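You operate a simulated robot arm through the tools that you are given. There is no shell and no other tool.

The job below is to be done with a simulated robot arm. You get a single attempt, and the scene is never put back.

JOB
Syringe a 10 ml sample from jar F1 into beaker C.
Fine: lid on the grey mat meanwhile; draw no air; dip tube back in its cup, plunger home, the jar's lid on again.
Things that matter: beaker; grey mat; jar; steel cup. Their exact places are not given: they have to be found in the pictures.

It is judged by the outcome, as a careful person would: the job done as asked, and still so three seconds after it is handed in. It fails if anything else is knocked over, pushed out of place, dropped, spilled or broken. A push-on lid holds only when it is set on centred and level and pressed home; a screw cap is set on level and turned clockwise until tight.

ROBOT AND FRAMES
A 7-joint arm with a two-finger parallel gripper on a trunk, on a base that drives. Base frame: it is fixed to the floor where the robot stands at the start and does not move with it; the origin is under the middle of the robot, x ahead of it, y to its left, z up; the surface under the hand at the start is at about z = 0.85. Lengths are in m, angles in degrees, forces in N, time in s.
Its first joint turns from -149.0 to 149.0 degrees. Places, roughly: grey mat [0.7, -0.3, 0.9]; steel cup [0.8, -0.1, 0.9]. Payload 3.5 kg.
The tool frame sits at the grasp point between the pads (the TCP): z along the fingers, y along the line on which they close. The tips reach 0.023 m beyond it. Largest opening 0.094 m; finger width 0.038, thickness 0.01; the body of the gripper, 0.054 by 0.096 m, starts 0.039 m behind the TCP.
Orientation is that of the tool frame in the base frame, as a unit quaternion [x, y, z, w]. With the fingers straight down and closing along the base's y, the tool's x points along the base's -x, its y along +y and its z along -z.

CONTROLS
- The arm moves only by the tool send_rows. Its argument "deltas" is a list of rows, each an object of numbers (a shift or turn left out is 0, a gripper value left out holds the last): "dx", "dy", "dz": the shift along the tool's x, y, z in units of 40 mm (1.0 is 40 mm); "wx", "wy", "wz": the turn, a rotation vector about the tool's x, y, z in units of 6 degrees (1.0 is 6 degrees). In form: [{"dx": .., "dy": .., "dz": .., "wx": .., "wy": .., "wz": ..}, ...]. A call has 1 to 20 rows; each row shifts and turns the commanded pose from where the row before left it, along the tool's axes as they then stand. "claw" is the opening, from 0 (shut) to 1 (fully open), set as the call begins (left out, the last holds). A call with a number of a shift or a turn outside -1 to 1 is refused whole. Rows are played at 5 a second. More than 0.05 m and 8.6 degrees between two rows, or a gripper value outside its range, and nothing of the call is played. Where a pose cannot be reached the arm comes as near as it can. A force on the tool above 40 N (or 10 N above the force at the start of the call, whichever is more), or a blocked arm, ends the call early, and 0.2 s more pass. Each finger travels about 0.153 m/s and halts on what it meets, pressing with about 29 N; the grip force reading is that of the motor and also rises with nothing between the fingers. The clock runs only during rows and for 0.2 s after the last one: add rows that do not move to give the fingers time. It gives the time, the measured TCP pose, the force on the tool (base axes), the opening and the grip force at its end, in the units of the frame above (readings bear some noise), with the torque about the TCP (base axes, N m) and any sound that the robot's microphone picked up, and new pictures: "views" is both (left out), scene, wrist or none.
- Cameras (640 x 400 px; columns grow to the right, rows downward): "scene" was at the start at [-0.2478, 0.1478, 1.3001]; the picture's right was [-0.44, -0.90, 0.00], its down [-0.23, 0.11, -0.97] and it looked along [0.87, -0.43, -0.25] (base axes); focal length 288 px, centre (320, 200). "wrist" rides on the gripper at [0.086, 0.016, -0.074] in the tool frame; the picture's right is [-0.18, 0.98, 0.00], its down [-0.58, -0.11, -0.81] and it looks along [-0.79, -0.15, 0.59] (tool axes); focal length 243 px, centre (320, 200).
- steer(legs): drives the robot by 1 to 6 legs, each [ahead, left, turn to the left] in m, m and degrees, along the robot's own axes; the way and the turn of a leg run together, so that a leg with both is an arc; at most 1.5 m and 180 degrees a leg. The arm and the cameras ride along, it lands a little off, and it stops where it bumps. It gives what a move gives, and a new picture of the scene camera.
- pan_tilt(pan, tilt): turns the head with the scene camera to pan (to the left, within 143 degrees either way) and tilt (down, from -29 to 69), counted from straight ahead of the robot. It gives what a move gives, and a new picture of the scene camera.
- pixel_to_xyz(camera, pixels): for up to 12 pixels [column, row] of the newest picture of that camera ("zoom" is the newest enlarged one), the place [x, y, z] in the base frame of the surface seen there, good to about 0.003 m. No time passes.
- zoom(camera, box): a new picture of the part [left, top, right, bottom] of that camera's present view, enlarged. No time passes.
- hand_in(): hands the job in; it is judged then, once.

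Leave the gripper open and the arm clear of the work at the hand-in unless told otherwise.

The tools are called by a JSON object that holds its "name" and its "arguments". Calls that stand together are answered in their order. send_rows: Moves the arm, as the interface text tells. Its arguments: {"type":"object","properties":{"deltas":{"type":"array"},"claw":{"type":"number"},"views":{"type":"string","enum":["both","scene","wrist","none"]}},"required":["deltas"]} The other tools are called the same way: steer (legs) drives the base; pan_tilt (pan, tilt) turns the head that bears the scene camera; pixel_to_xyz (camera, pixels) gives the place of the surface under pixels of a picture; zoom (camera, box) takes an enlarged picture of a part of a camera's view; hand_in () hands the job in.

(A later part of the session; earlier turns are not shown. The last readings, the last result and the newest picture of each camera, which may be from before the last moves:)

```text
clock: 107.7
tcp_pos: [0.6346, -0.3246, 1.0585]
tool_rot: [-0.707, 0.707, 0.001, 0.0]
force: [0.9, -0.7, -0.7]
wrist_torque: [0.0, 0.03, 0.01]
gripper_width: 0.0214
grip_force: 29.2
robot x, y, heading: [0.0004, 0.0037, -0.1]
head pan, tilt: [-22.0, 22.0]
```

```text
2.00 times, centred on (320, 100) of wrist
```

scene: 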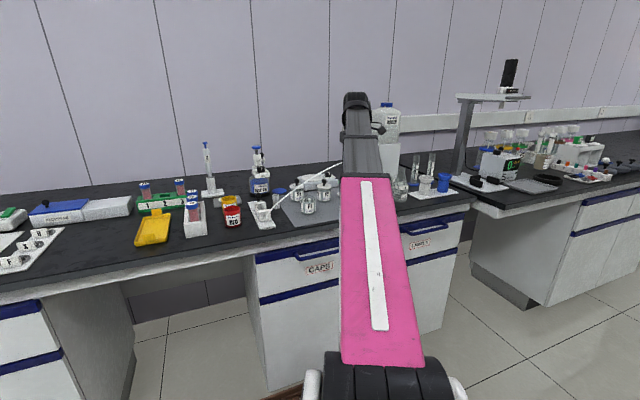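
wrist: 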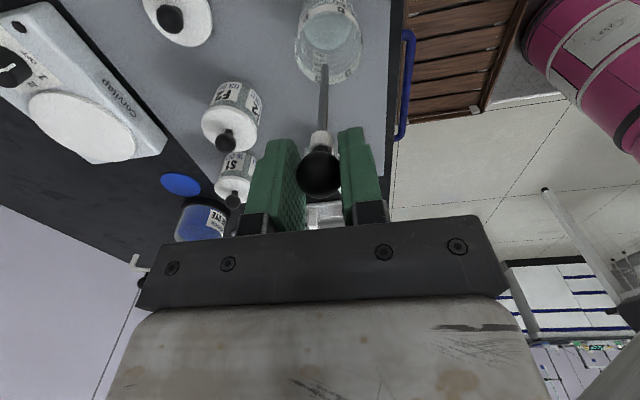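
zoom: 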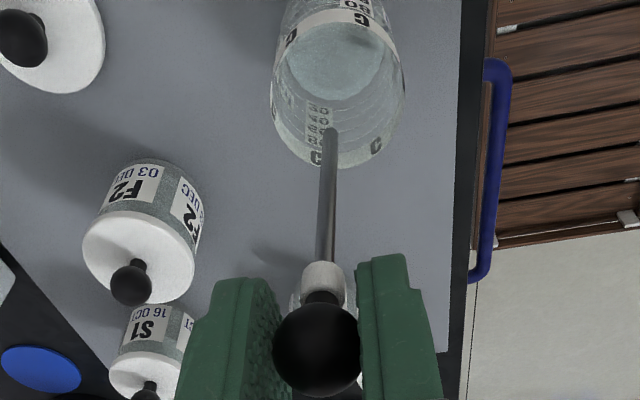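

Beaker C now holds the sample. The tube hangs about 2° off the tool axis, which I'll correct with a small wrist tilt. Next I carry it toward the cup; the tip at 0.946 clears the jars' rims and stays well off the knobs.

{"name": "send_rows", "arguments": {"deltas": [{"dx": -0.7, "dy": -0.45}, {"dx": -0.8, "dy": -0.45}, {"dx": -0.8, "dy": -0.4}, {"dx": -0.8, "dy": -0.4}, {"dx": -0.8, "dy": -0.35}, {"dx": -0.8, "dy": -0.35}, {"dx": -0.8, "dy": -0.3}, {"dx": -0.5, "dy": -0.2}, {"wx": 0.33}, {}], "views": "wrist"}}

{"name": "send_rows", "arguments": {"deltas": [{"wz": -0.9}, {"wz": -0.9}, {"wz": -0.9}, {"wz": -0.9}, {"wz": -0.9}, {"wz": -0.9}, {"wz": -0.745}, {}]}}

{"name": "zoom", "arguments": {"camera": "wrist", "box": [220, 0, 420, 200]}}

```text
clock: 109.9
tcp_pos: [0.7497, -0.0843, 1.0579]
tool_rot: [0.708, -0.706, 0.013, -0.014]
force: [0.4, -0.9, -0.3]
wrist_torque: [0.01, -0.01, -0.03]
gripper_width: 0.0215
grip_force: 29.1
robot x, y, heading: [0.0042, -0.0018, 0.1]
head pan, tilt: [-22.0, 22.0]
```

wrist: 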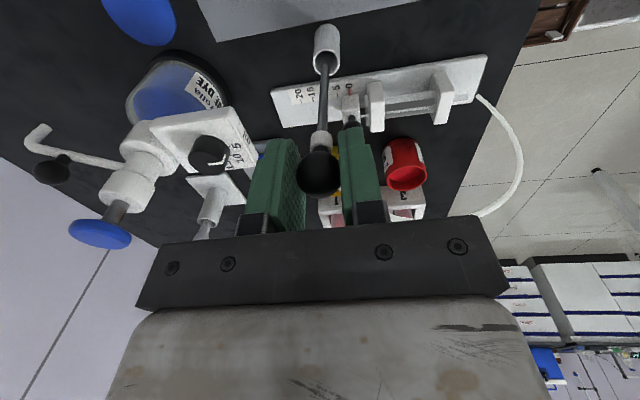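

```text
clock: 111.7
tcp_pos: [0.7506, -0.0854, 1.0574]
tool_rot: [0.894, -0.447, 0.015, -0.008]
force: [0.3, -0.2, -0.9]
wrist_torque: [-0.03, -0.02, -0.02]
gripper_width: 0.0214
grip_force: 29.1
robot x, y, heading: [-0.0016, 0.0024, -0.1]
head pan, tilt: [-22.0, 22.0]
```

scene: 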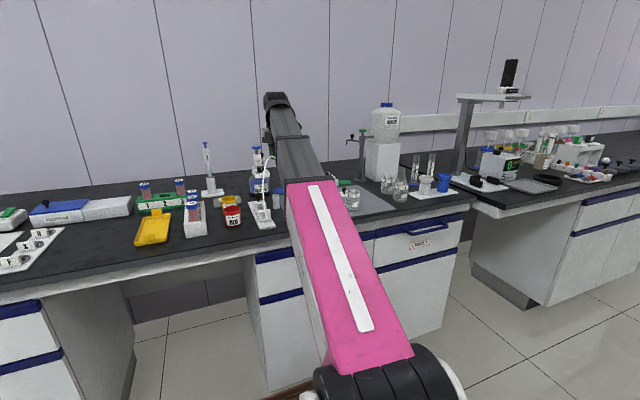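
wrist: 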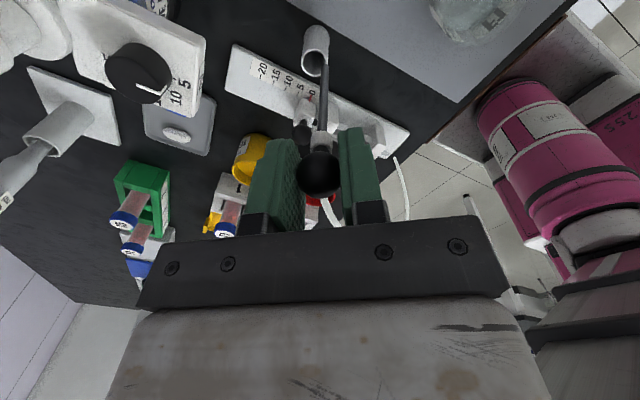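

```text
2.00 times, centred on (320, 100) of wrist
```

zoom: 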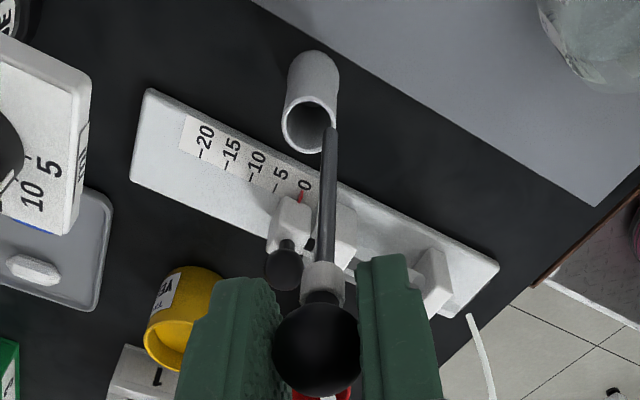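

The tip is at about (0.7514, -0.0875), next to the cup. I'll measure the cup's rim precisely.

{"name": "pixel_to_xyz", "arguments": {"camera": "zoom", "pixels": [[284, 120], [287, 138], [303, 152], [319, 150], [295, 103], [325, 105], [312, 100], [335, 118], [330, 135], [326, 170]]}}

{"name": "zoom", "arguments": {"camera": "wrist", "box": [285, 20, 355, 90]}}

```text
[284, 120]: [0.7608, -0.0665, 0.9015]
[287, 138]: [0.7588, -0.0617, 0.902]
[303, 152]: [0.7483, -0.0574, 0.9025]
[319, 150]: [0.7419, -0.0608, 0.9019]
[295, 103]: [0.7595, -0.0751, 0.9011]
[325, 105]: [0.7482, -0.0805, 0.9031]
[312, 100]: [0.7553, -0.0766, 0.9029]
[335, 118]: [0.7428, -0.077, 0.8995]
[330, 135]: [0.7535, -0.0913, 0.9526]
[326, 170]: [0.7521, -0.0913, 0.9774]
```

```text
5.71 times, centred on (320, 55) of wrist
```

zoom: 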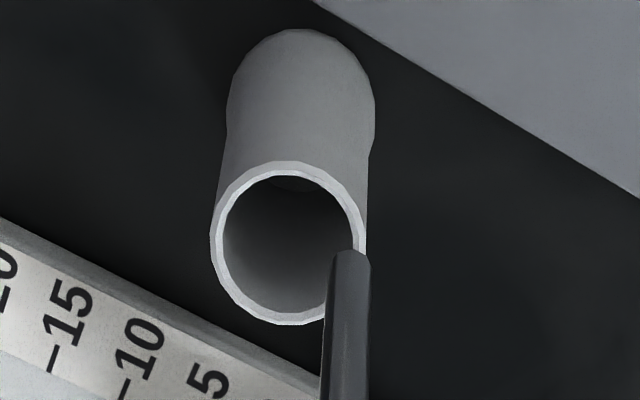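

The cup centre is (0.751, -0.069), inner radius about 9 mm. I need to shift (-0.001, +0.0195). I'll move, then re-check the alignment before lowering.

{"name": "send_rows", "arguments": {"deltas": [{"dx": -0.2, "dy": -0.14}, {"dx": -0.2, "dy": -0.139}, {"dz": 0.3}, {}], "views": "wrist"}}

{"name": "zoom", "arguments": {"camera": "wrist", "box": [260, 10, 380, 110]}}

```text
clock: 112.7
tcp_pos: [0.7485, -0.0656, 1.0467]
tool_rot: [0.895, -0.446, 0.016, -0.01]
force: [-0.2, 0.3, -0.3]
wrist_torque: [0.03, 0.02, -0.02]
gripper_width: 0.0213
grip_force: 29.1
robot x, y, heading: [0.0002, 0.0016, 0.1]
head pan, tilt: [-22.0, 22.0]
```

wrist: 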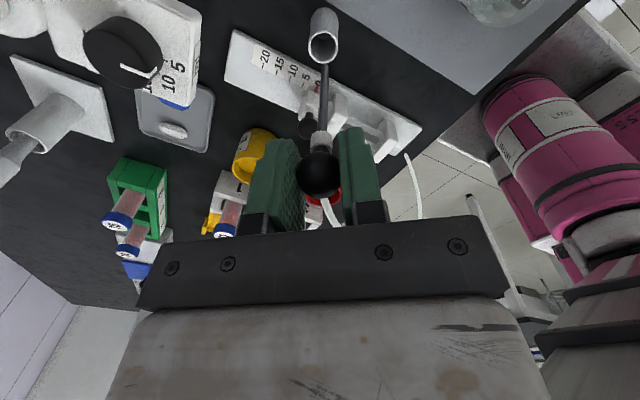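

```text
4.00 times, centred on (320, 60) of wrist
```

zoom: 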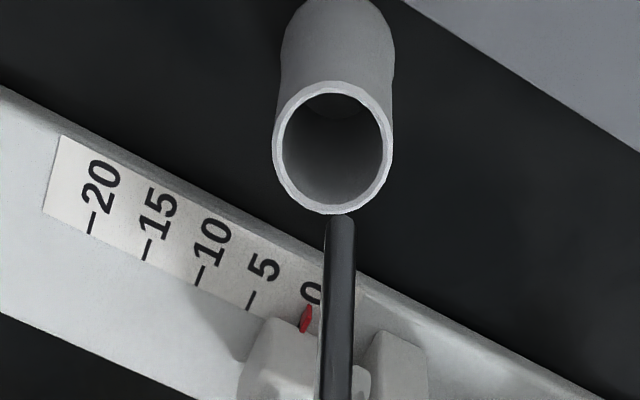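

The tip is at (0.750, -0.069) and the cup centre at about (0.752, -0.0675). I'll correct 2 mm and lower vertically to the cup's mouth first.

{"name": "send_rows", "arguments": {"deltas": [{"dy": -0.057}, {"dx": -0.0074, "dy": 0.0104, "dz": 0.37}, {"dx": -0.0074, "dy": 0.0104, "dz": 0.33}, {}], "views": "wrist"}}

{"name": "zoom", "arguments": {"camera": "wrist", "box": [260, 20, 380, 120]}}

```text
clock: 113.7
tcp_pos: [0.7492, -0.0639, 1.0179]
tool_rot: [0.894, -0.447, 0.014, -0.008]
force: [0.3, 0.2, -0.1]
wrist_torque: [0.03, 0.0, -0.01]
gripper_width: 0.0216
grip_force: 28.9
robot x, y, heading: [-0.0003, -0.0021, -0.0]
head pan, tilt: [-22.0, 22.0]
```

wrist: 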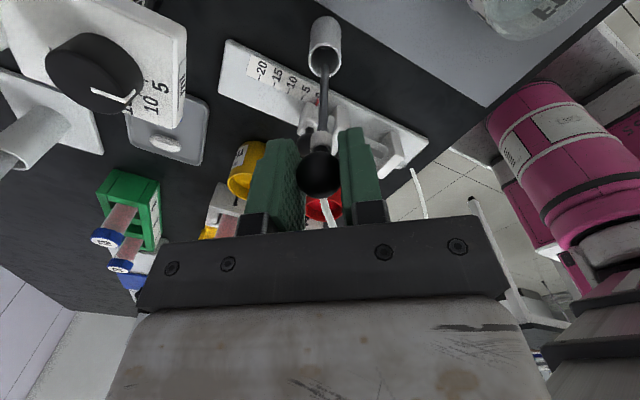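

```text
4.00 times, centred on (320, 70) of wrist
```

zoom: 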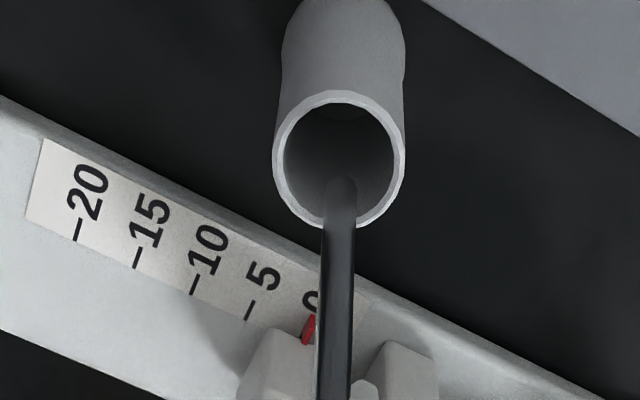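

The tip is just at the mouth, about 3 mm off-centre. I'll correct 2.6 mm and lower the rest, stopping about 3 mm above the original resting height.

{"name": "send_rows", "arguments": {"deltas": [{"dx": 0.06}, {"dx": -0.006, "dy": 0.0085, "dz": 0.3}, {"dx": -0.006, "dy": 0.0085, "dz": 0.3}, {"dx": -0.006, "dy": 0.0085, "dz": 0.3}, {"dx": -0.005, "dy": 0.007, "dz": 0.25}, {}], "views": "wrist"}}

{"name": "zoom", "arguments": {"camera": "wrist", "box": [240, 30, 400, 210]}}

```text
clock: 115.1
tcp_pos: [0.7524, -0.0661, 0.9719]
tool_rot: [0.895, -0.447, 0.015, -0.009]
force: [-0.3, -0.2, -1.0]
wrist_torque: [-0.01, -0.01, -0.01]
gripper_width: 0.0215
grip_force: 28.8
robot x, y, heading: [-0.0004, 0.0002, 0.4]
head pan, tilt: [-22.0, 22.0]
```

wrist: 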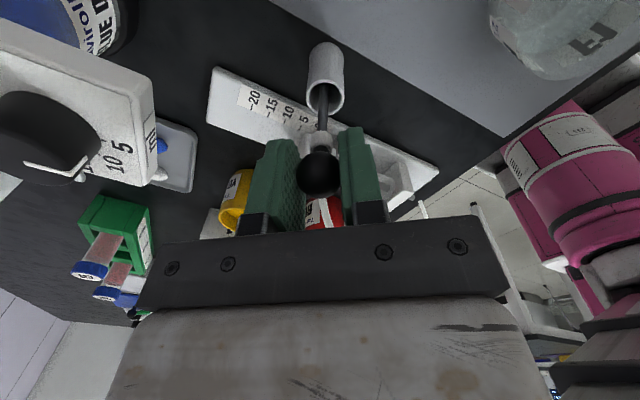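

```text
2.22 times, centred on (320, 120) of wrist
```

zoom: 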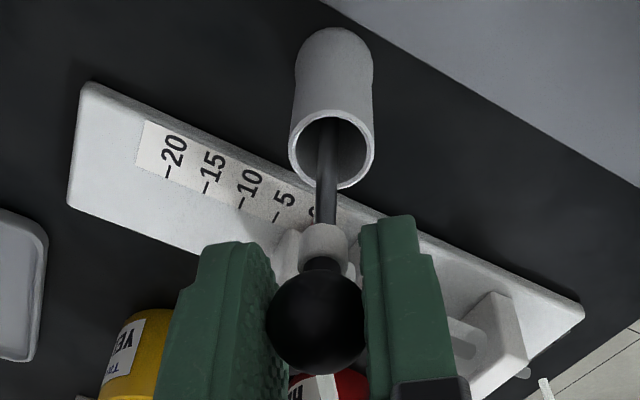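

The tube is down in the cup, TCP at (0.7524, -0.0661, 0.972). I'll lower the last few millimetres gently until it touches.

{"name": "send_rows", "arguments": {"deltas": [{"dz": 0.05}, {"dz": 0.04}, {}], "views": "none"}}

```text
clock: 115.9
tcp_pos: [0.7524, -0.0642, 0.9688]
tool_rot: [0.894, -0.447, 0.015, -0.009]
force: [-0.9, -0.4, -0.6]
wrist_torque: [0.0, 0.01, 0.01]
gripper_width: 0.0215
grip_force: 29.2
robot x, y, heading: [0.0008, -0.0008, -0.0]
head pan, tilt: [-22.0, 22.0]
```

{"name": "send_rows", "arguments": {"deltas": [{"dz": 0.04}, {"dz": 0.03}, {}], "views": "none"}}

```text
clock: 116.7
tcp_pos: [0.7523, -0.0655, 0.9657]
tool_rot: [0.894, -0.448, 0.016, -0.009]
force: [-1.0, 0.0, 16.3]
wrist_torque: [-0.03, 0.02, -0.04]
gripper_width: 0.0215
grip_force: 29.4
robot x, y, heading: [0.0016, -0.0007, 0.3]
head pan, tilt: [-22.0, 22.0]
```

The tube has reached the bottom (16 N). I'll ease up 1 mm and open.

{"name": "send_rows", "arguments": {"deltas": [{"dz": -0.025}, {}], "views": "none"}}

{"name": "send_rows", "arguments": {"deltas": [{}, {}, {}], "claw": 0.6, "views": "wrist"}}

{"name": "zoom", "arguments": {"camera": "wrist", "box": [220, 30, 420, 210]}}

```text
clock: 117.3
tcp_pos: [0.7521, -0.0657, 0.9658]
tool_rot: [0.894, -0.447, 0.015, -0.008]
force: [0.0, -0.5, 4.0]
wrist_torque: [0.02, -0.01, 0.01]
gripper_width: 0.0215
grip_force: 28.6
robot x, y, heading: [-0.0029, 0.0003, -0.2]
head pan, tilt: [-22.0, 22.0]
```

```text
clock: 118.1
tcp_pos: [0.753, -0.0654, 0.9667]
tool_rot: [0.895, -0.447, 0.016, -0.009]
force: [0.4, -0.2, 0.2]
wrist_torque: [0.01, 0.01, 0.0]
gripper_width: 0.0565
grip_force: 0.1
robot x, y, heading: [0.0018, 0.0012, 0.3]
head pan, tilt: [-22.0, 22.0]
```

wrist: 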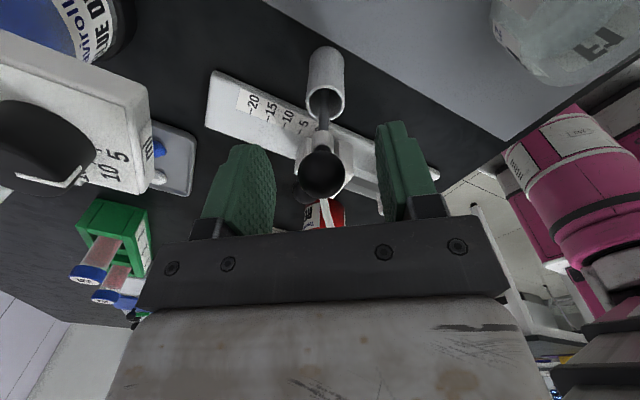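

```text
2.22 times, centred on (320, 120) of wrist
```

zoom: 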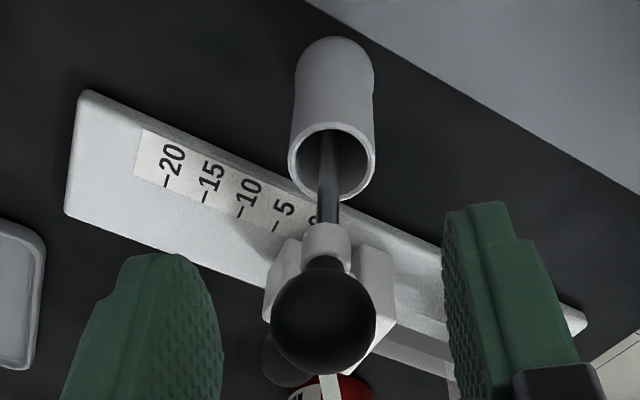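

The dip tube stands in its cup again. I'll rise to about 1.045, turn back to the x-closing orientation, level the tool, and head for the lid.

{"name": "send_rows", "arguments": {"deltas": [{"dz": -0.3}, {"dz": -0.5}, {"dz": -0.6}, {"dz": -0.6}, {"wz": 0.9}, {"wz": 0.9}, {"wz": 0.9}, {"wz": 0.9}, {"wz": 0.9}, {"wz": 0.9}, {"wz": 0.745}, {"wx": -0.33}, {}]}}

{"name": "zoom", "arguments": {"camera": "scene", "box": [240, 150, 330, 230]}}

```text
clock: 120.9
tcp_pos: [0.7488, -0.0668, 1.0459]
tool_rot: [0.708, -0.707, -0.001, -0.001]
force: [-0.7, -0.3, 0.2]
wrist_torque: [-0.03, 0.02, 0.0]
gripper_width: 0.0564
grip_force: 0.1
robot x, y, heading: [-0.0015, -0.0021, -0.2]
head pan, tilt: [-22.0, 22.0]
```

scene: 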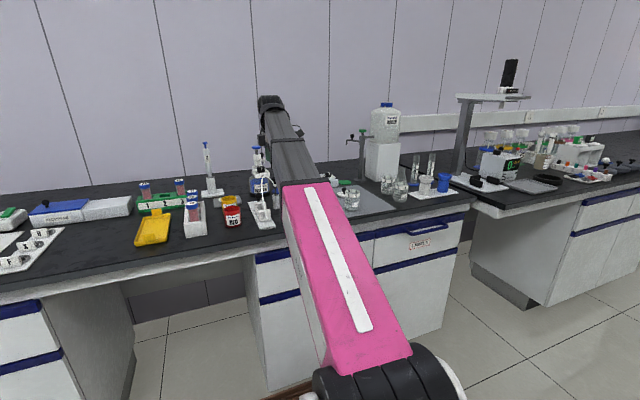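
wrist: 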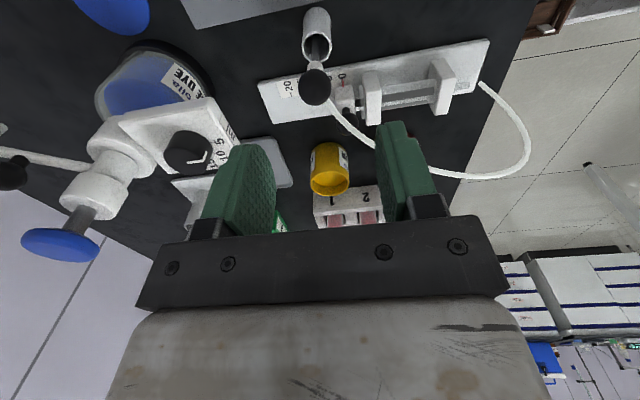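

```text
5.00 times, centred on (285, 190) of scene
```

zoom: 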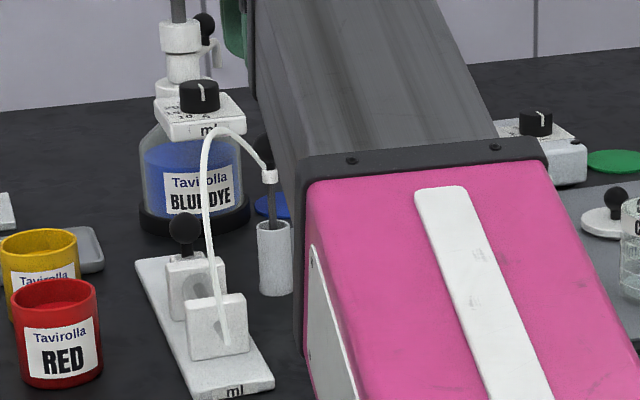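

All standing as before: plunger home, tube in its cup. I'll go over to the lid at (0.7595, -0.3585).

{"name": "send_rows", "arguments": {"deltas": [{"dx": 0.9, "dy": -0.04}, {"dx": 0.95, "dy": -0.04}, {"dx": 0.95, "dy": -0.04}, {"dx": 0.95, "dy": -0.04}, {"dx": 0.95, "dy": -0.04}, {"dx": 0.95, "dy": -0.04}, {"dx": 0.95, "dy": -0.03}, {"dx": 0.69}, {"dz": 0.6}, {"dz": 0.6}, {"dz": 0.6}, {}], "views": "wrist"}}

{"name": "zoom", "arguments": {"camera": "wrist", "box": [220, 30, 420, 210]}}

```text
clock: 123.5
tcp_pos: [0.7628, -0.3604, 0.9733]
tool_rot: [0.707, -0.707, 0.0, -0.002]
force: [-0.2, 0.2, -0.5]
wrist_torque: [-0.03, 0.0, 0.01]
gripper_width: 0.0563
grip_force: 0.2
robot x, y, heading: [0.0002, 0.0012, -0.1]
head pan, tilt: [-22.0, 22.0]
```

wrist: 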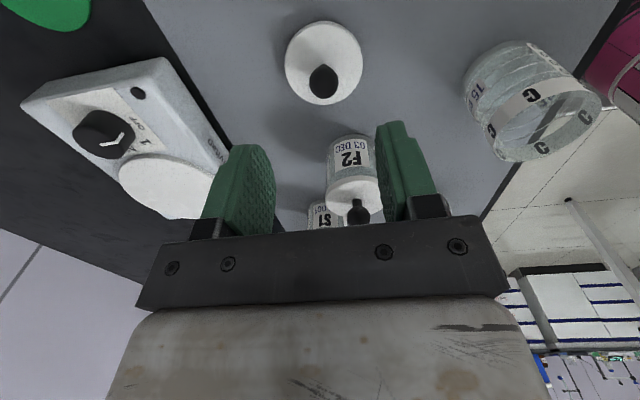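

```text
2.22 times, centred on (320, 120) of wrist
```

zoom: 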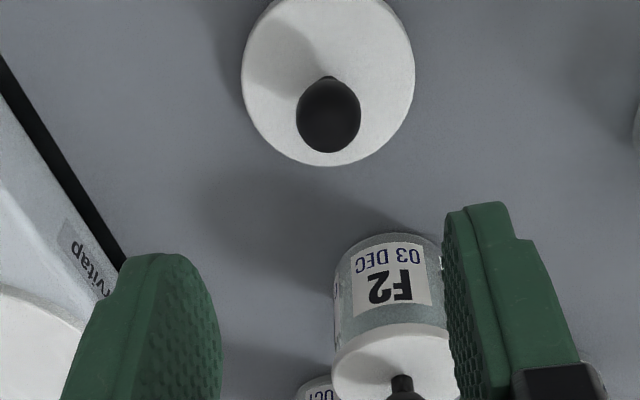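

The lid's ball is at (324, 82), so I need 2.8 mm toward −x. I'll correct and descend in stages to TCP z ≈ 0.892.

{"name": "send_rows", "arguments": {"deltas": [{"dy": 0.07, "dz": 0.4}, {"dz": 0.5}, {"dz": 0.5}, {"dz": 0.4}, {}], "views": "wrist"}}

{"name": "zoom", "arguments": {"camera": "wrist", "box": [220, 50, 420, 230]}}

```text
clock: 124.7
tcp_pos: [0.7585, -0.3579, 0.9025]
tool_rot: [-0.707, 0.707, 0.0, 0.001]
force: [0.5, 0.7, -0.1]
wrist_torque: [0.02, 0.03, 0.0]
gripper_width: 0.0566
grip_force: 0.0
robot x, y, heading: [0.0009, -0.002, 0.1]
head pan, tilt: [-22.0, 22.0]
```

wrist: 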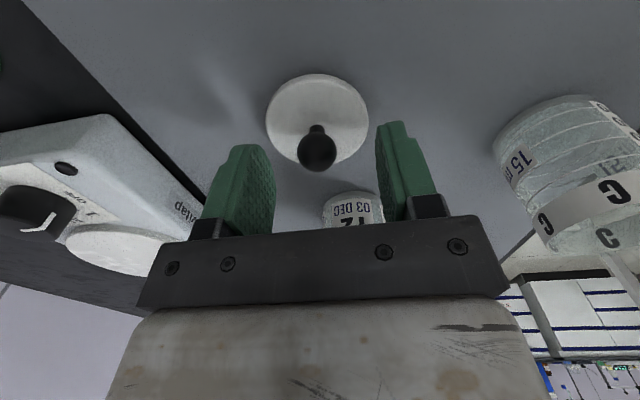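

```text
2.22 times, centred on (320, 140) of wrist
```

zoom: 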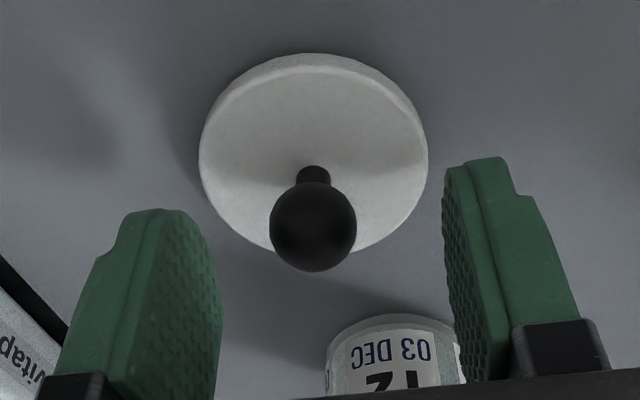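

The ball is at (317, 152). I'll correct −1.4 mm, lower 11 mm and close.

{"name": "send_rows", "arguments": {"deltas": [{"dy": -0.035, "dz": 0.14}, {"dz": 0.14}, {}], "views": "none"}}

{"name": "send_rows", "arguments": {"deltas": [{}, {}, {}, {}], "claw": 0, "views": "wrist"}}

{"name": "zoom", "arguments": {"camera": "wrist", "box": [220, 50, 420, 230]}}

```text
clock: 125.5
tcp_pos: [0.7602, -0.3573, 0.8912]
tool_rot: [-0.707, 0.707, 0.0, 0.002]
force: [0.6, -0.8, 0.1]
wrist_torque: [0.01, 0.01, -0.01]
gripper_width: 0.0563
grip_force: 0.0
robot x, y, heading: [-0.0014, -0.0026, -0.2]
head pan, tilt: [-22.0, 22.0]
```

```text
clock: 126.5
tcp_pos: [0.7597, -0.3582, 0.8913]
tool_rot: [-0.707, 0.707, -0.001, 0.001]
force: [-0.5, 0.0, 0.5]
wrist_torque: [0.01, -0.02, 0.02]
gripper_width: 0.0183
grip_force: 29.2
robot x, y, heading: [0.0017, -0.0002, -0.0]
head pan, tilt: [-22.0, 22.0]
```

wrist: 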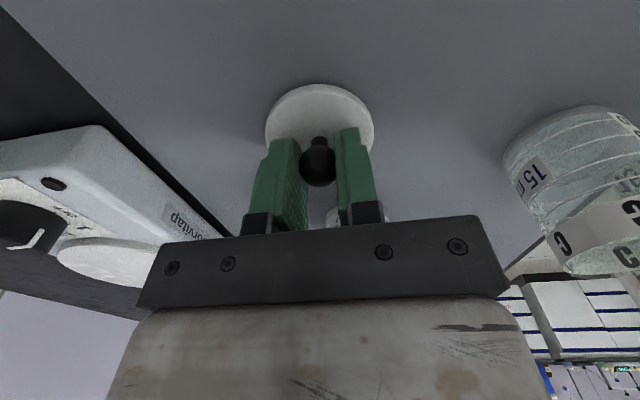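

```text
2.22 times, centred on (320, 140) of wrist
```

zoom: 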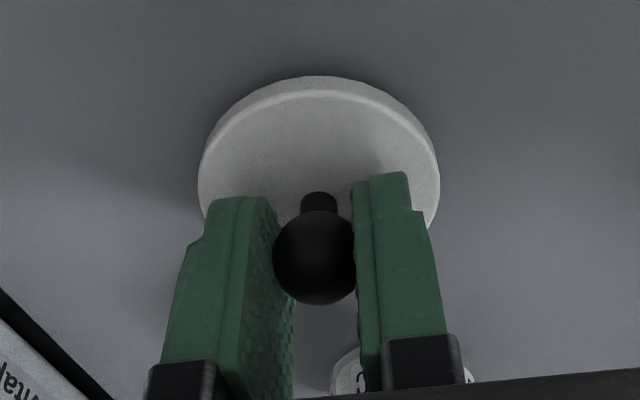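

Gripped (18.3 mm). I'll lift the lid to z ≈ 1.01 and carry it back toward F1, stopping at y ≈ -0.24 to look at the jar's mouth.

{"name": "send_rows", "arguments": {"deltas": [{"dz": -0.3}, {"dz": -0.7}, {"dz": -0.7}, {"dz": -0.7}, {"dz": -0.6}, {"dx": -0.5, "dy": 0.5}, {"dx": -0.5, "dy": 0.5}, {"dx": -0.5, "dy": 0.5}, {"dx": -0.5, "dy": 0.5}, {"dx": -0.5, "dy": 0.3}, {"dx": -0.45, "dy": 0.2}, {}]}}

{"name": "zoom", "arguments": {"camera": "wrist", "box": [240, 100, 400, 230]}}

{"name": "zoom", "arguments": {"camera": "scene", "box": [280, 170, 340, 220]}}

```text
clock: 129.1
tcp_pos: [0.6587, -0.2415, 1.0089]
tool_rot: [0.708, -0.707, 0.0, 0.0]
force: [-0.1, 0.0, 0.6]
wrist_torque: [0.02, -0.02, -0.05]
gripper_width: 0.0181
grip_force: 28.6
robot x, y, heading: [-0.001, 0.0006, -0.0]
head pan, tilt: [-22.0, 22.0]
```

scene: 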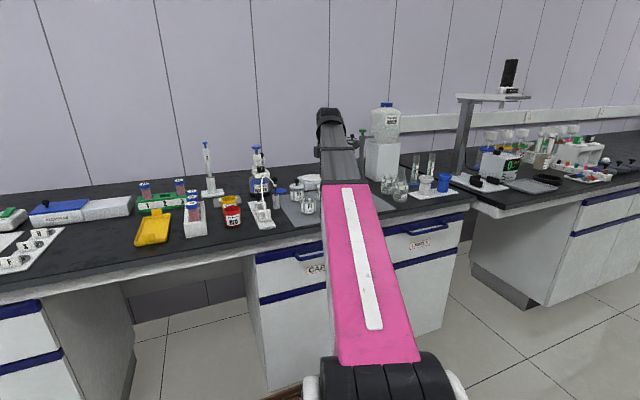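
wrist: 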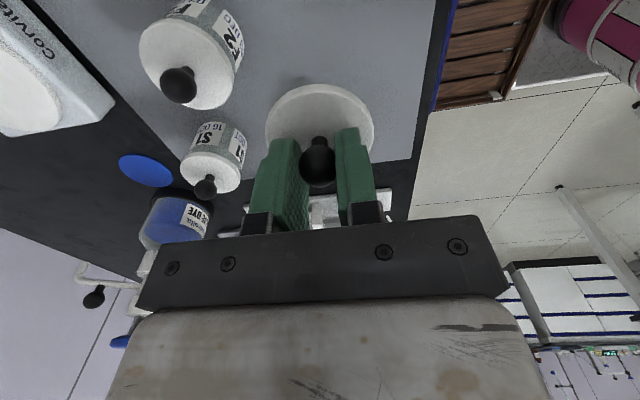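

```text
3.08 times, centred on (320, 165) of wrist
```

zoom: 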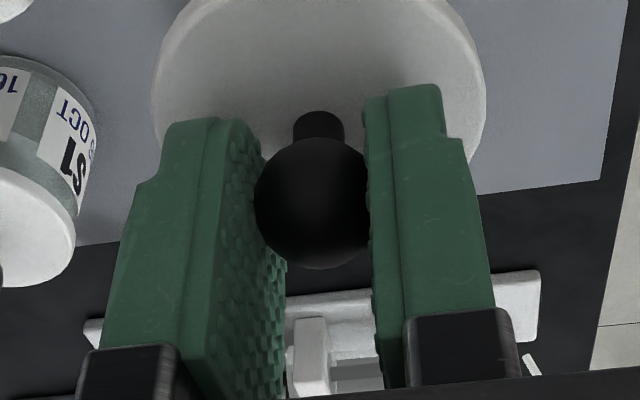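

```text
8.00 times, centred on (310, 195) of scene
```

zoom: 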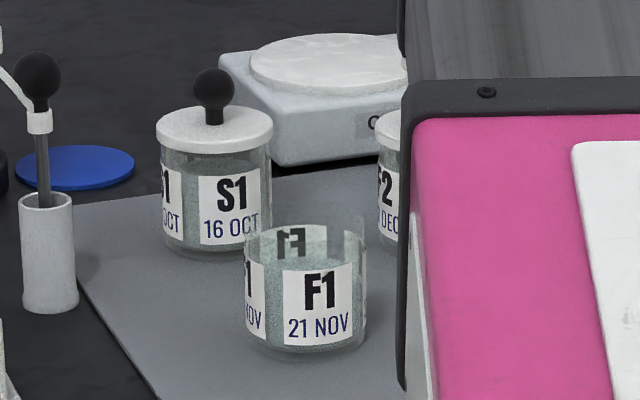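

The lid hides F1 from this pose. I'll step 62 mm outward, with the lid bottom at 0.98 clearing F2's knob at 0.947, so the wrist camera can see F1's mouth beside the hand.

{"name": "send_rows", "arguments": {"deltas": [{"dz": -0.25}, {"dy": -0.5}, {"dy": -0.55}, {"dy": -0.5}, {}], "views": "wrist"}}

{"name": "zoom", "arguments": {"camera": "wrist", "box": [350, 100, 460, 200]}}

```text
clock: 130.3
tcp_pos: [0.7233, -0.2394, 1.0193]
tool_rot: [-0.707, 0.707, 0.0, 0.001]
force: [0.3, 0.9, 0.4]
wrist_torque: [0.0, 0.0, 0.02]
gripper_width: 0.0181
grip_force: 29.3
robot x, y, heading: [0.0021, -0.0005, -0.4]
head pan, tilt: [-22.0, 22.0]
```

wrist: 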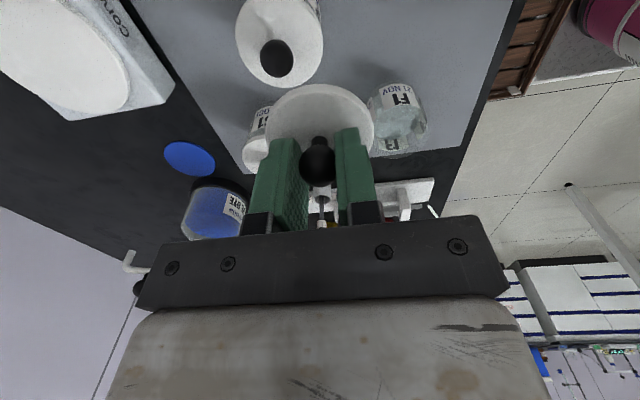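

```text
4.00 times, centred on (405, 150) of wrist
```

zoom: 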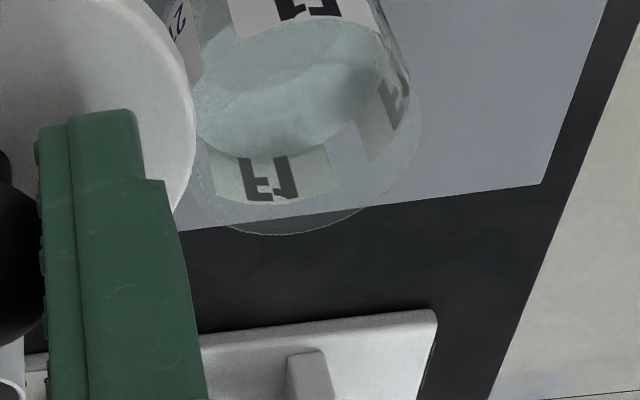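

{"name": "send_rows", "arguments": {"deltas": [{"dy": -0.8}, {}], "views": "wrist"}}

{"name": "zoom", "arguments": {"camera": "wrist", "box": [370, 90, 480, 190]}}

```text
clock: 130.9
tcp_pos: [0.7555, -0.2392, 1.0195]
tool_rot: [-0.707, 0.707, 0.0, 0.001]
force: [0.6, 0.6, 0.3]
wrist_torque: [-0.01, -0.01, 0.0]
gripper_width: 0.0182
grip_force: 29.1
robot x, y, heading: [-0.0009, 0.0007, 0.1]
head pan, tilt: [-22.0, 22.0]
```

wrist: 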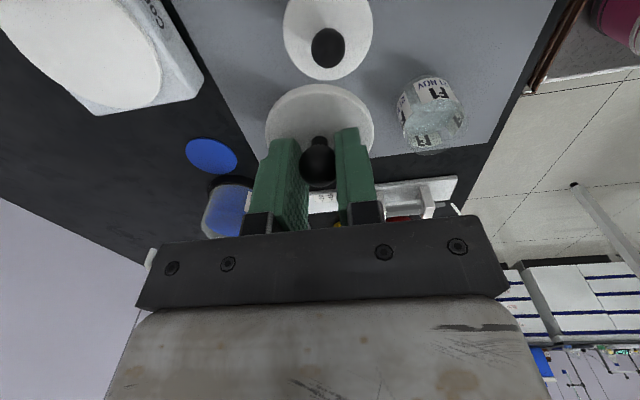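

```text
4.00 times, centred on (425, 140) of wrist
```

zoom: 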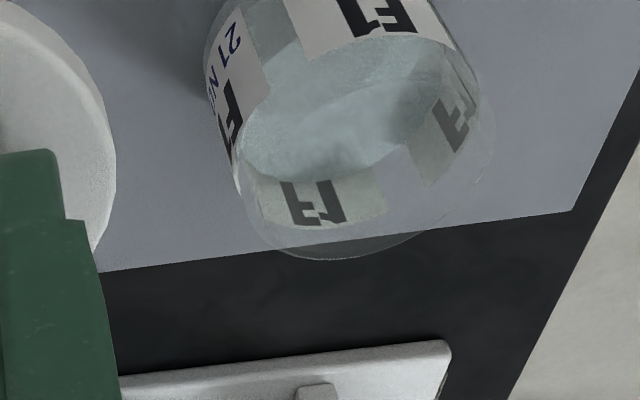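

F1's mouth is in view. I'll take rim points along its edge.

{"name": "pixel_to_xyz", "arguments": {"camera": "zoom", "pixels": [[260, 235], [285, 250], [340, 258], [400, 246], [450, 214], [482, 175], [494, 140], [236, 175], [240, 205], [234, 150], [330, 30], [470, 80]]}}

{"name": "pixel_to_xyz", "arguments": {"camera": "scene", "pixels": [[309, 207], [302.5, 205], [316, 204], [303.5, 198], [316.5, 198], [311, 212], [307, 196], [309, 203]]}}

```text
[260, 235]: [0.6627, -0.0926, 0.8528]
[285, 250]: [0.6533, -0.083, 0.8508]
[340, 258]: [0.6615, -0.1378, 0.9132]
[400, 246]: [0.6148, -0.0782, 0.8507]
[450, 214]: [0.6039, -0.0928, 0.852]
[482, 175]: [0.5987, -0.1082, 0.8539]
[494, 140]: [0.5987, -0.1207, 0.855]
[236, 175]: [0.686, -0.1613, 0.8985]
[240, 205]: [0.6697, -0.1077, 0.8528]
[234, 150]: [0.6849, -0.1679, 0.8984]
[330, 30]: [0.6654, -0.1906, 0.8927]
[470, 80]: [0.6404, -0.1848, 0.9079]
```

```text
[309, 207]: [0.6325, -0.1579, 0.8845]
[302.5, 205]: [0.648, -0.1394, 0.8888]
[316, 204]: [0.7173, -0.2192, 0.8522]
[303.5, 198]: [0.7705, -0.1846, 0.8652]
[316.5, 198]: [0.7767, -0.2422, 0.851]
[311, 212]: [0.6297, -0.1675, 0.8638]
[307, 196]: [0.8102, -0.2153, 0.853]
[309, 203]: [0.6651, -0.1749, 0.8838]
```

The jar's centre comes out at about (0.660, -0.165), so it has not moved. The original grip TCP was (0.659, -0.164), and the ball sits the same way in the fingers. I'll go above F1 at (0.6595, -0.164) and look.

{"name": "send_rows", "arguments": {"deltas": [{"dx": -0.4, "dy": 0.5}, {"dx": -0.4, "dy": 0.5}, {"dx": -0.4, "dy": 0.5}, {"dx": -0.4, "dy": 0.5}, {"dx": -0.28, "dy": 0.4}, {"dz": 0.5}, {}]}}

{"name": "zoom", "arguments": {"camera": "wrist", "box": [230, 20, 410, 200]}}

{"name": "zoom", "arguments": {"camera": "scene", "box": [280, 170, 340, 220]}}

```text
clock: 132.5
tcp_pos: [0.6575, -0.1651, 1.0001]
tool_rot: [0.707, -0.707, -0.002, -0.001]
force: [0.3, -0.8, -0.4]
wrist_torque: [-0.02, -0.02, -0.02]
gripper_width: 0.0181
grip_force: 28.7
robot x, y, heading: [0.0008, 0.0026, -0.1]
head pan, tilt: [-22.0, 22.0]
```

scene: 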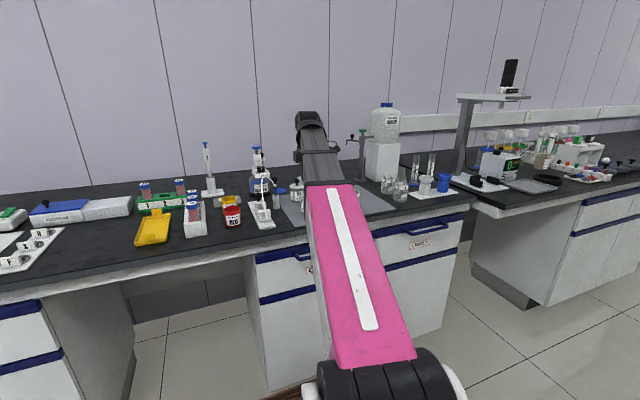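
wrist: 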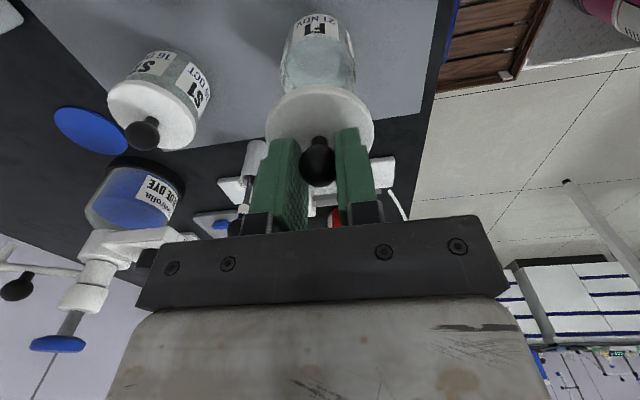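

```text
2.22 times, centred on (320, 110) of wrist
```

zoom: 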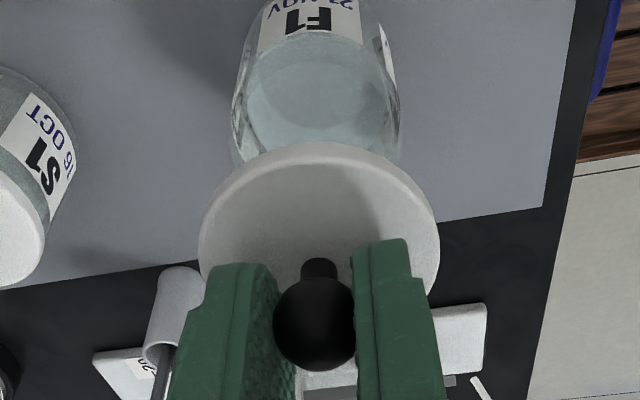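

```text
8.00 times, centred on (310, 195) of scene
```

zoom: 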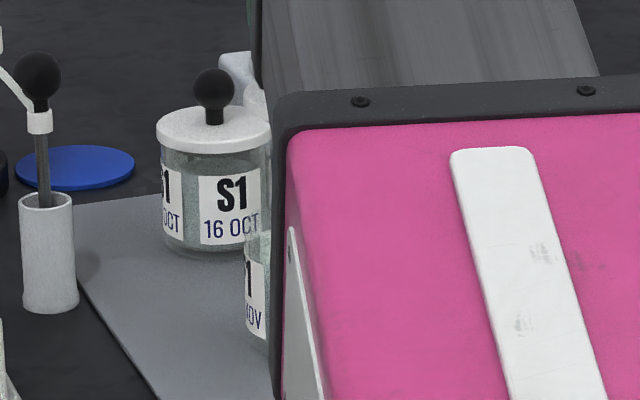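

The lid's centre column is about 319.8 and the jar's about 318.2, so I need roughly 1 mm toward +x. I'll zoom in tighter for exact alignment.

{"name": "zoom", "arguments": {"camera": "wrist", "box": [260, 10, 380, 150]}}

```text
2.86 times, centred on (320, 80) of wrist
```

zoom: 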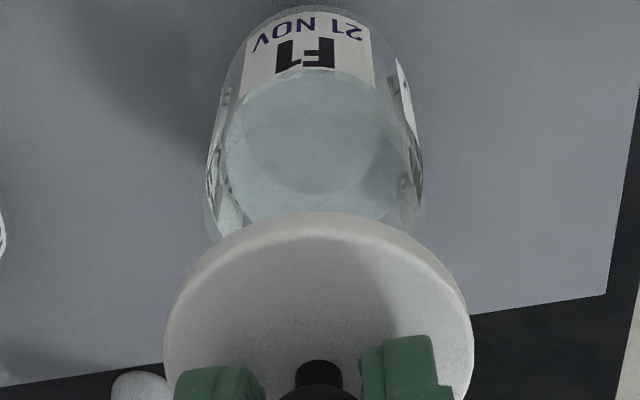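

I'll shift 0.8 mm toward +x, and take a few readings to average out the noise in TCP y.

{"name": "send_rows", "arguments": {"deltas": [{"dy": -0.02}, {}], "views": "none"}}

{"name": "send_rows", "arguments": {"deltas": [{}], "views": "none"}}

{"name": "send_rows", "arguments": {"deltas": [{}], "views": "none"}}

{"name": "send_rows", "arguments": {"deltas": [{}], "views": "none"}}

```text
clock: 133.1
tcp_pos: [0.6589, -0.164, 1.0006]
tool_rot: [-0.707, 0.707, 0.0, 0.002]
force: [0.3, -0.1, -0.7]
wrist_torque: [-0.01, 0.04, -0.01]
gripper_width: 0.0182
grip_force: 28.5
robot x, y, heading: [0.0038, 0.0012, 0.1]
head pan, tilt: [-22.0, 22.0]
```

```text
clock: 133.5
tcp_pos: [0.6594, -0.1651, 1.0002]
tool_rot: [-0.707, 0.707, 0.0, 0.001]
force: [-0.3, 1.0, -0.2]
wrist_torque: [0.0, -0.01, -0.03]
gripper_width: 0.0181
grip_force: 29.7
robot x, y, heading: [-0.0002, -0.0013, 0.2]
head pan, tilt: [-22.0, 22.0]
```

```text
clock: 133.9
tcp_pos: [0.6582, -0.165, 1.0005]
tool_rot: [-0.707, 0.707, 0.0, 0.001]
force: [0.1, -0.2, -0.1]
wrist_torque: [-0.02, 0.02, -0.01]
gripper_width: 0.018
grip_force: 29.2
robot x, y, heading: [0.0053, -0.0035, -0.2]
head pan, tilt: [-22.0, 22.0]
```

```text
clock: 134.3
tcp_pos: [0.659, -0.1646, 1.0012]
tool_rot: [0.707, -0.707, 0.0, -0.001]
force: [1.1, 0.8, -0.6]
wrist_torque: [-0.01, 0.02, -0.01]
gripper_width: 0.0184
grip_force: 29.2
robot x, y, heading: [-0.0005, 0.0002, -0.0]
head pan, tilt: [-22.0, 22.0]
```

Average TCP (0.6589, -0.1647), within half a millimetre of the original. I'll lower to z 0.956, with the lid bottom about 5 mm above the rim, and check the view.

{"name": "send_rows", "arguments": {"deltas": [{"dz": 0.4}, {"dz": 0.4}, {"dz": 0.3}, {}], "views": "wrist"}}

{"name": "zoom", "arguments": {"camera": "wrist", "box": [250, 20, 390, 180]}}

```text
clock: 135.3
tcp_pos: [0.6593, -0.1665, 0.956]
tool_rot: [0.707, -0.707, 0.0, -0.001]
force: [-0.5, 0.2, -0.6]
wrist_torque: [0.0, -0.02, 0.01]
gripper_width: 0.0183
grip_force: 29.2
robot x, y, heading: [0.002, -0.001, 0.4]
head pan, tilt: [-22.0, 22.0]
```

wrist: 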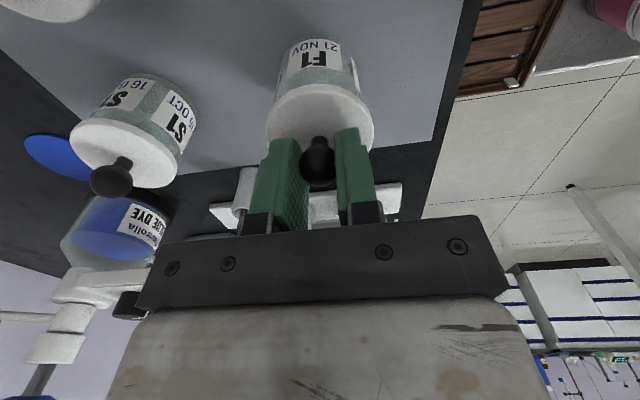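

```text
2.50 times, centred on (320, 100) of wrist
```

zoom: 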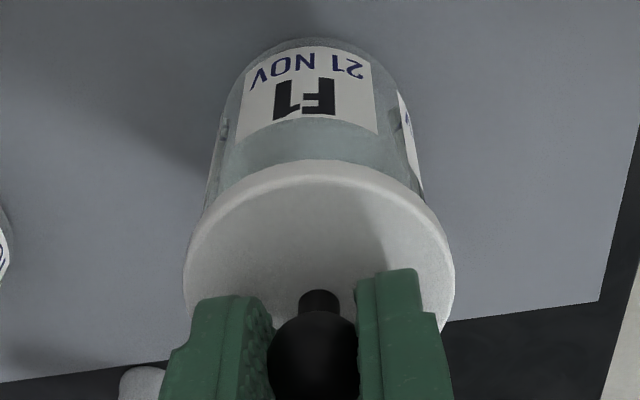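

{"name": "zoom", "arguments": {"camera": "wrist", "box": [265, 60, 375, 150]}}

```text
4.44 times, centred on (320, 105) of wrist
```

zoom: 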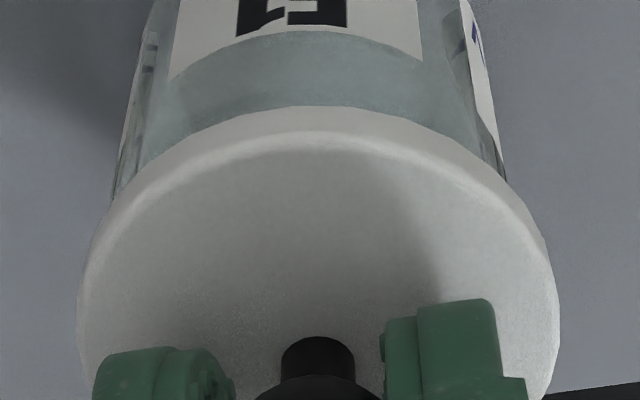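

The jar appears about 1.2 mm farther toward +x than the lid. I'll check the y-alignment too, by measuring the lid's edge all round and the jar's body.

{"name": "pixel_to_xyz", "arguments": {"camera": "zoom", "pixels": [[84, 320], [90, 265], [112, 212], [150, 168], [200, 138], [260, 120], [320, 114], [380, 120], [440, 142], [492, 180], [530, 228], [552, 310]]}}

{"name": "pixel_to_xyz", "arguments": {"camera": "zoom", "pixels": [[125, 150], [135, 110], [145, 60], [180, 60], [240, 45], [300, 40], [350, 45], [410, 55], [470, 60], [485, 100], [500, 150], [150, 20]]}}

```text
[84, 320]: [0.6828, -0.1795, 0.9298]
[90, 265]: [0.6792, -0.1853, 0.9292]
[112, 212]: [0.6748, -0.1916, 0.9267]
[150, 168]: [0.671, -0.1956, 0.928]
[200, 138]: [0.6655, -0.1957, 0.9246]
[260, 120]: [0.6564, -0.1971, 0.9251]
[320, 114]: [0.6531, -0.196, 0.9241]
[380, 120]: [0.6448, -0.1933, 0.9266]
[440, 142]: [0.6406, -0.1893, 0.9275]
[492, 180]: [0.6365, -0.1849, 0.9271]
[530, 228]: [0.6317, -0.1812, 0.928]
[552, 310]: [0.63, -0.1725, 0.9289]
```

```text
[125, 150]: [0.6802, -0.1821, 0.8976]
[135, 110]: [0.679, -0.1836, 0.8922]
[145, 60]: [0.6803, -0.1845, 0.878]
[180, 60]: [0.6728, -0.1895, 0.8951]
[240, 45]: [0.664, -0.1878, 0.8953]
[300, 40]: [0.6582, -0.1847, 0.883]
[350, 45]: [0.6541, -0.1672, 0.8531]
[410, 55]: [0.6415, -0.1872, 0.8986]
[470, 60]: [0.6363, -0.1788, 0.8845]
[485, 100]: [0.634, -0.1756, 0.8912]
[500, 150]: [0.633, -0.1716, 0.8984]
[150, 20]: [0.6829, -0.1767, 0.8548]
```

Relative fit: lid centre ≈ (0.6577, -0.1697), jar centre ≈ (0.6593, -0.168). So the lid needs about +1.4 mm in x and +1.5 mm in y. I'll apply that and re-measure.

{"name": "send_rows", "arguments": {"deltas": [{"dx": -0.037, "dy": -0.033}, {}], "views": "wrist"}}

{"name": "zoom", "arguments": {"camera": "wrist", "box": [265, 60, 375, 150]}}

{"name": "pixel_to_xyz", "arguments": {"camera": "zoom", "pixels": [[84, 320], [90, 265], [112, 212], [150, 168], [200, 138], [260, 120], [320, 114], [380, 120], [440, 142], [492, 180], [530, 228], [552, 310]]}}

{"name": "pixel_to_xyz", "arguments": {"camera": "zoom", "pixels": [[132, 145], [142, 110], [155, 60], [190, 60], [240, 55], [300, 50], [390, 50], [420, 55], [480, 60], [490, 100], [508, 150], [160, 30]]}}

```text
clock: 135.9
tcp_pos: [0.6593, -0.1628, 0.9575]
tool_rot: [-0.707, 0.707, 0.0, 0.0]
force: [0.2, -0.2, -0.5]
wrist_torque: [0.0, 0.0, 0.02]
gripper_width: 0.0181
grip_force: 29.0
robot x, y, heading: [0.0007, 0.0001, 0.0]
head pan, tilt: [-22.0, 22.0]
```

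wrist: 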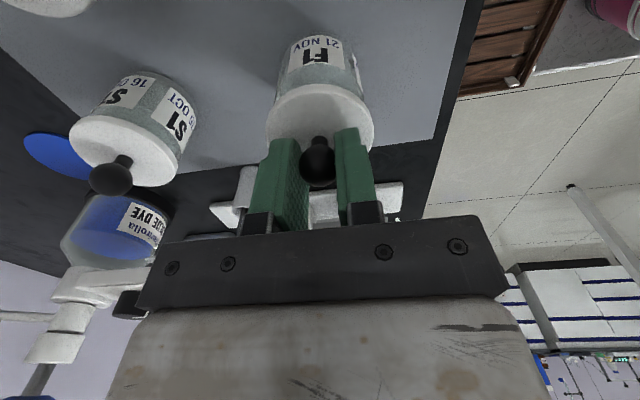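

```text
4.44 times, centred on (320, 105) of wrist
```

zoom: 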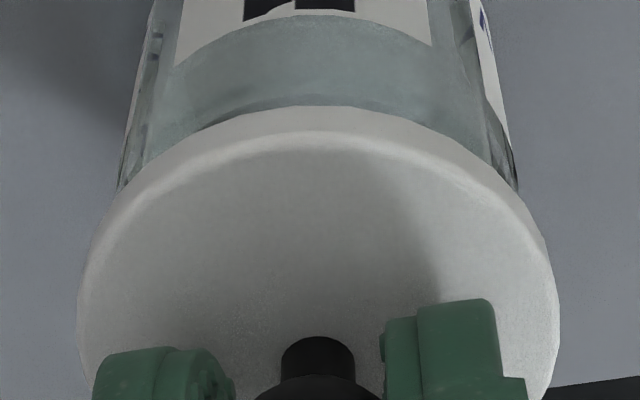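

```text
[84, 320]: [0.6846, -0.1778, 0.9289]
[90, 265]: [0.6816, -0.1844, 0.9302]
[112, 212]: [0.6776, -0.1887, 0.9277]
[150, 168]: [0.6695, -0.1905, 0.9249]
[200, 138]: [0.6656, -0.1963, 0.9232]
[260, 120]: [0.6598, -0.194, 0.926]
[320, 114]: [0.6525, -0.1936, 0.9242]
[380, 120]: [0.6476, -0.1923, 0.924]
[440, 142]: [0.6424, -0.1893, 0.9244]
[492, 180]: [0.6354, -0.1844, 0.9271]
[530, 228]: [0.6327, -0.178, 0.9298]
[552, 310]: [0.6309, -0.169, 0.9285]
```

```text
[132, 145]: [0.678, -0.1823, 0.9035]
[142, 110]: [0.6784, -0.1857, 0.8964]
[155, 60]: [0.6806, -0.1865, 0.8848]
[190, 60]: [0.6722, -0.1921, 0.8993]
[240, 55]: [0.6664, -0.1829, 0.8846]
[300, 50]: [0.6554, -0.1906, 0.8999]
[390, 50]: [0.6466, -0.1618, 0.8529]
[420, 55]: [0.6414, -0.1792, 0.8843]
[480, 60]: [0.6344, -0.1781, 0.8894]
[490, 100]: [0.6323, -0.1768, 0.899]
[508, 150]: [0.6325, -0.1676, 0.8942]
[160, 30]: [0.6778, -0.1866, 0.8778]
```

Columns now agree to within 0.3 mm, and y to within about 1 mm. I'll lower slowly: 6 mm, then small steps, watching the force.

{"name": "send_rows", "arguments": {"deltas": [{"dz": 0.05}, {"dz": 0.05}, {"dz": 0.05}, {}], "views": "none"}}

```text
clock: 136.9
tcp_pos: [0.6586, -0.1621, 0.9502]
tool_rot: [-0.707, 0.707, 0.001, 0.001]
force: [-0.1, -0.4, 0.7]
wrist_torque: [0.02, 0.0, 0.01]
gripper_width: 0.0181
grip_force: 28.7
robot x, y, heading: [-0.0003, -0.0007, -0.0]
head pan, tilt: [-22.0, 22.0]
```

{"name": "send_rows", "arguments": {"deltas": [{"dz": 0.04}, {"dz": 0.04}, {}], "views": "none"}}

```text
clock: 137.7
tcp_pos: [0.6597, -0.1619, 0.9477]
tool_rot: [0.707, -0.707, 0.0, -0.002]
force: [0.2, -0.8, 0.4]
wrist_torque: [-0.03, -0.01, 0.01]
gripper_width: 0.0179
grip_force: 28.9
robot x, y, heading: [0.0013, -0.0019, 0.0]
head pan, tilt: [-22.0, 22.0]
```

{"name": "send_rows", "arguments": {"deltas": [{"dz": 0.03}, {"dz": 0.03}, {}], "views": "wrist"}}

{"name": "zoom", "arguments": {"camera": "wrist", "box": [250, 40, 390, 180]}}

```text
clock: 138.5
tcp_pos: [0.6595, -0.1626, 0.9451]
tool_rot: [0.707, -0.707, 0.0, -0.001]
force: [0.2, 0.2, 0.7]
wrist_torque: [0.01, -0.04, -0.01]
gripper_width: 0.0185
grip_force: 28.9
robot x, y, heading: [0.0045, -0.001, 0.2]
head pan, tilt: [-22.0, 22.0]
```

wrist: 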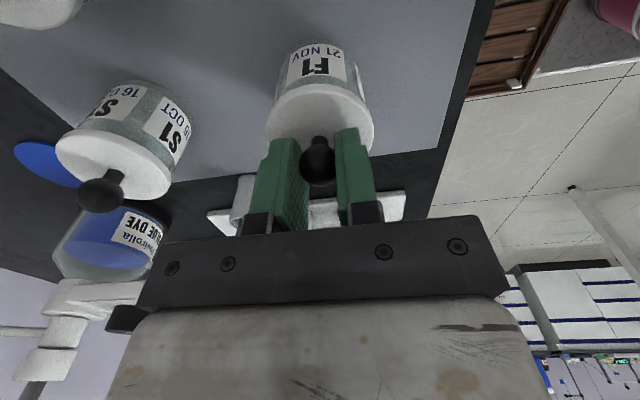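

```text
2.86 times, centred on (320, 110) of wrist
```

zoom: 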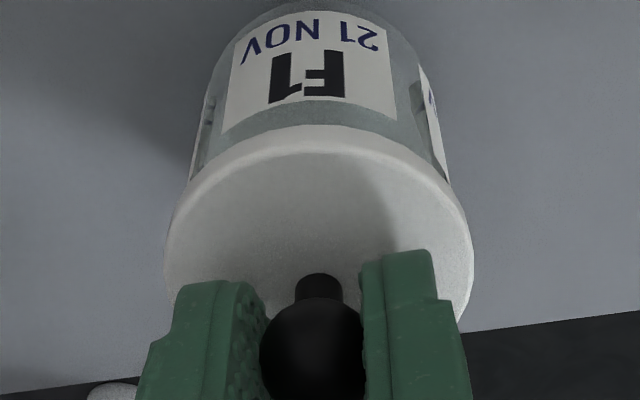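

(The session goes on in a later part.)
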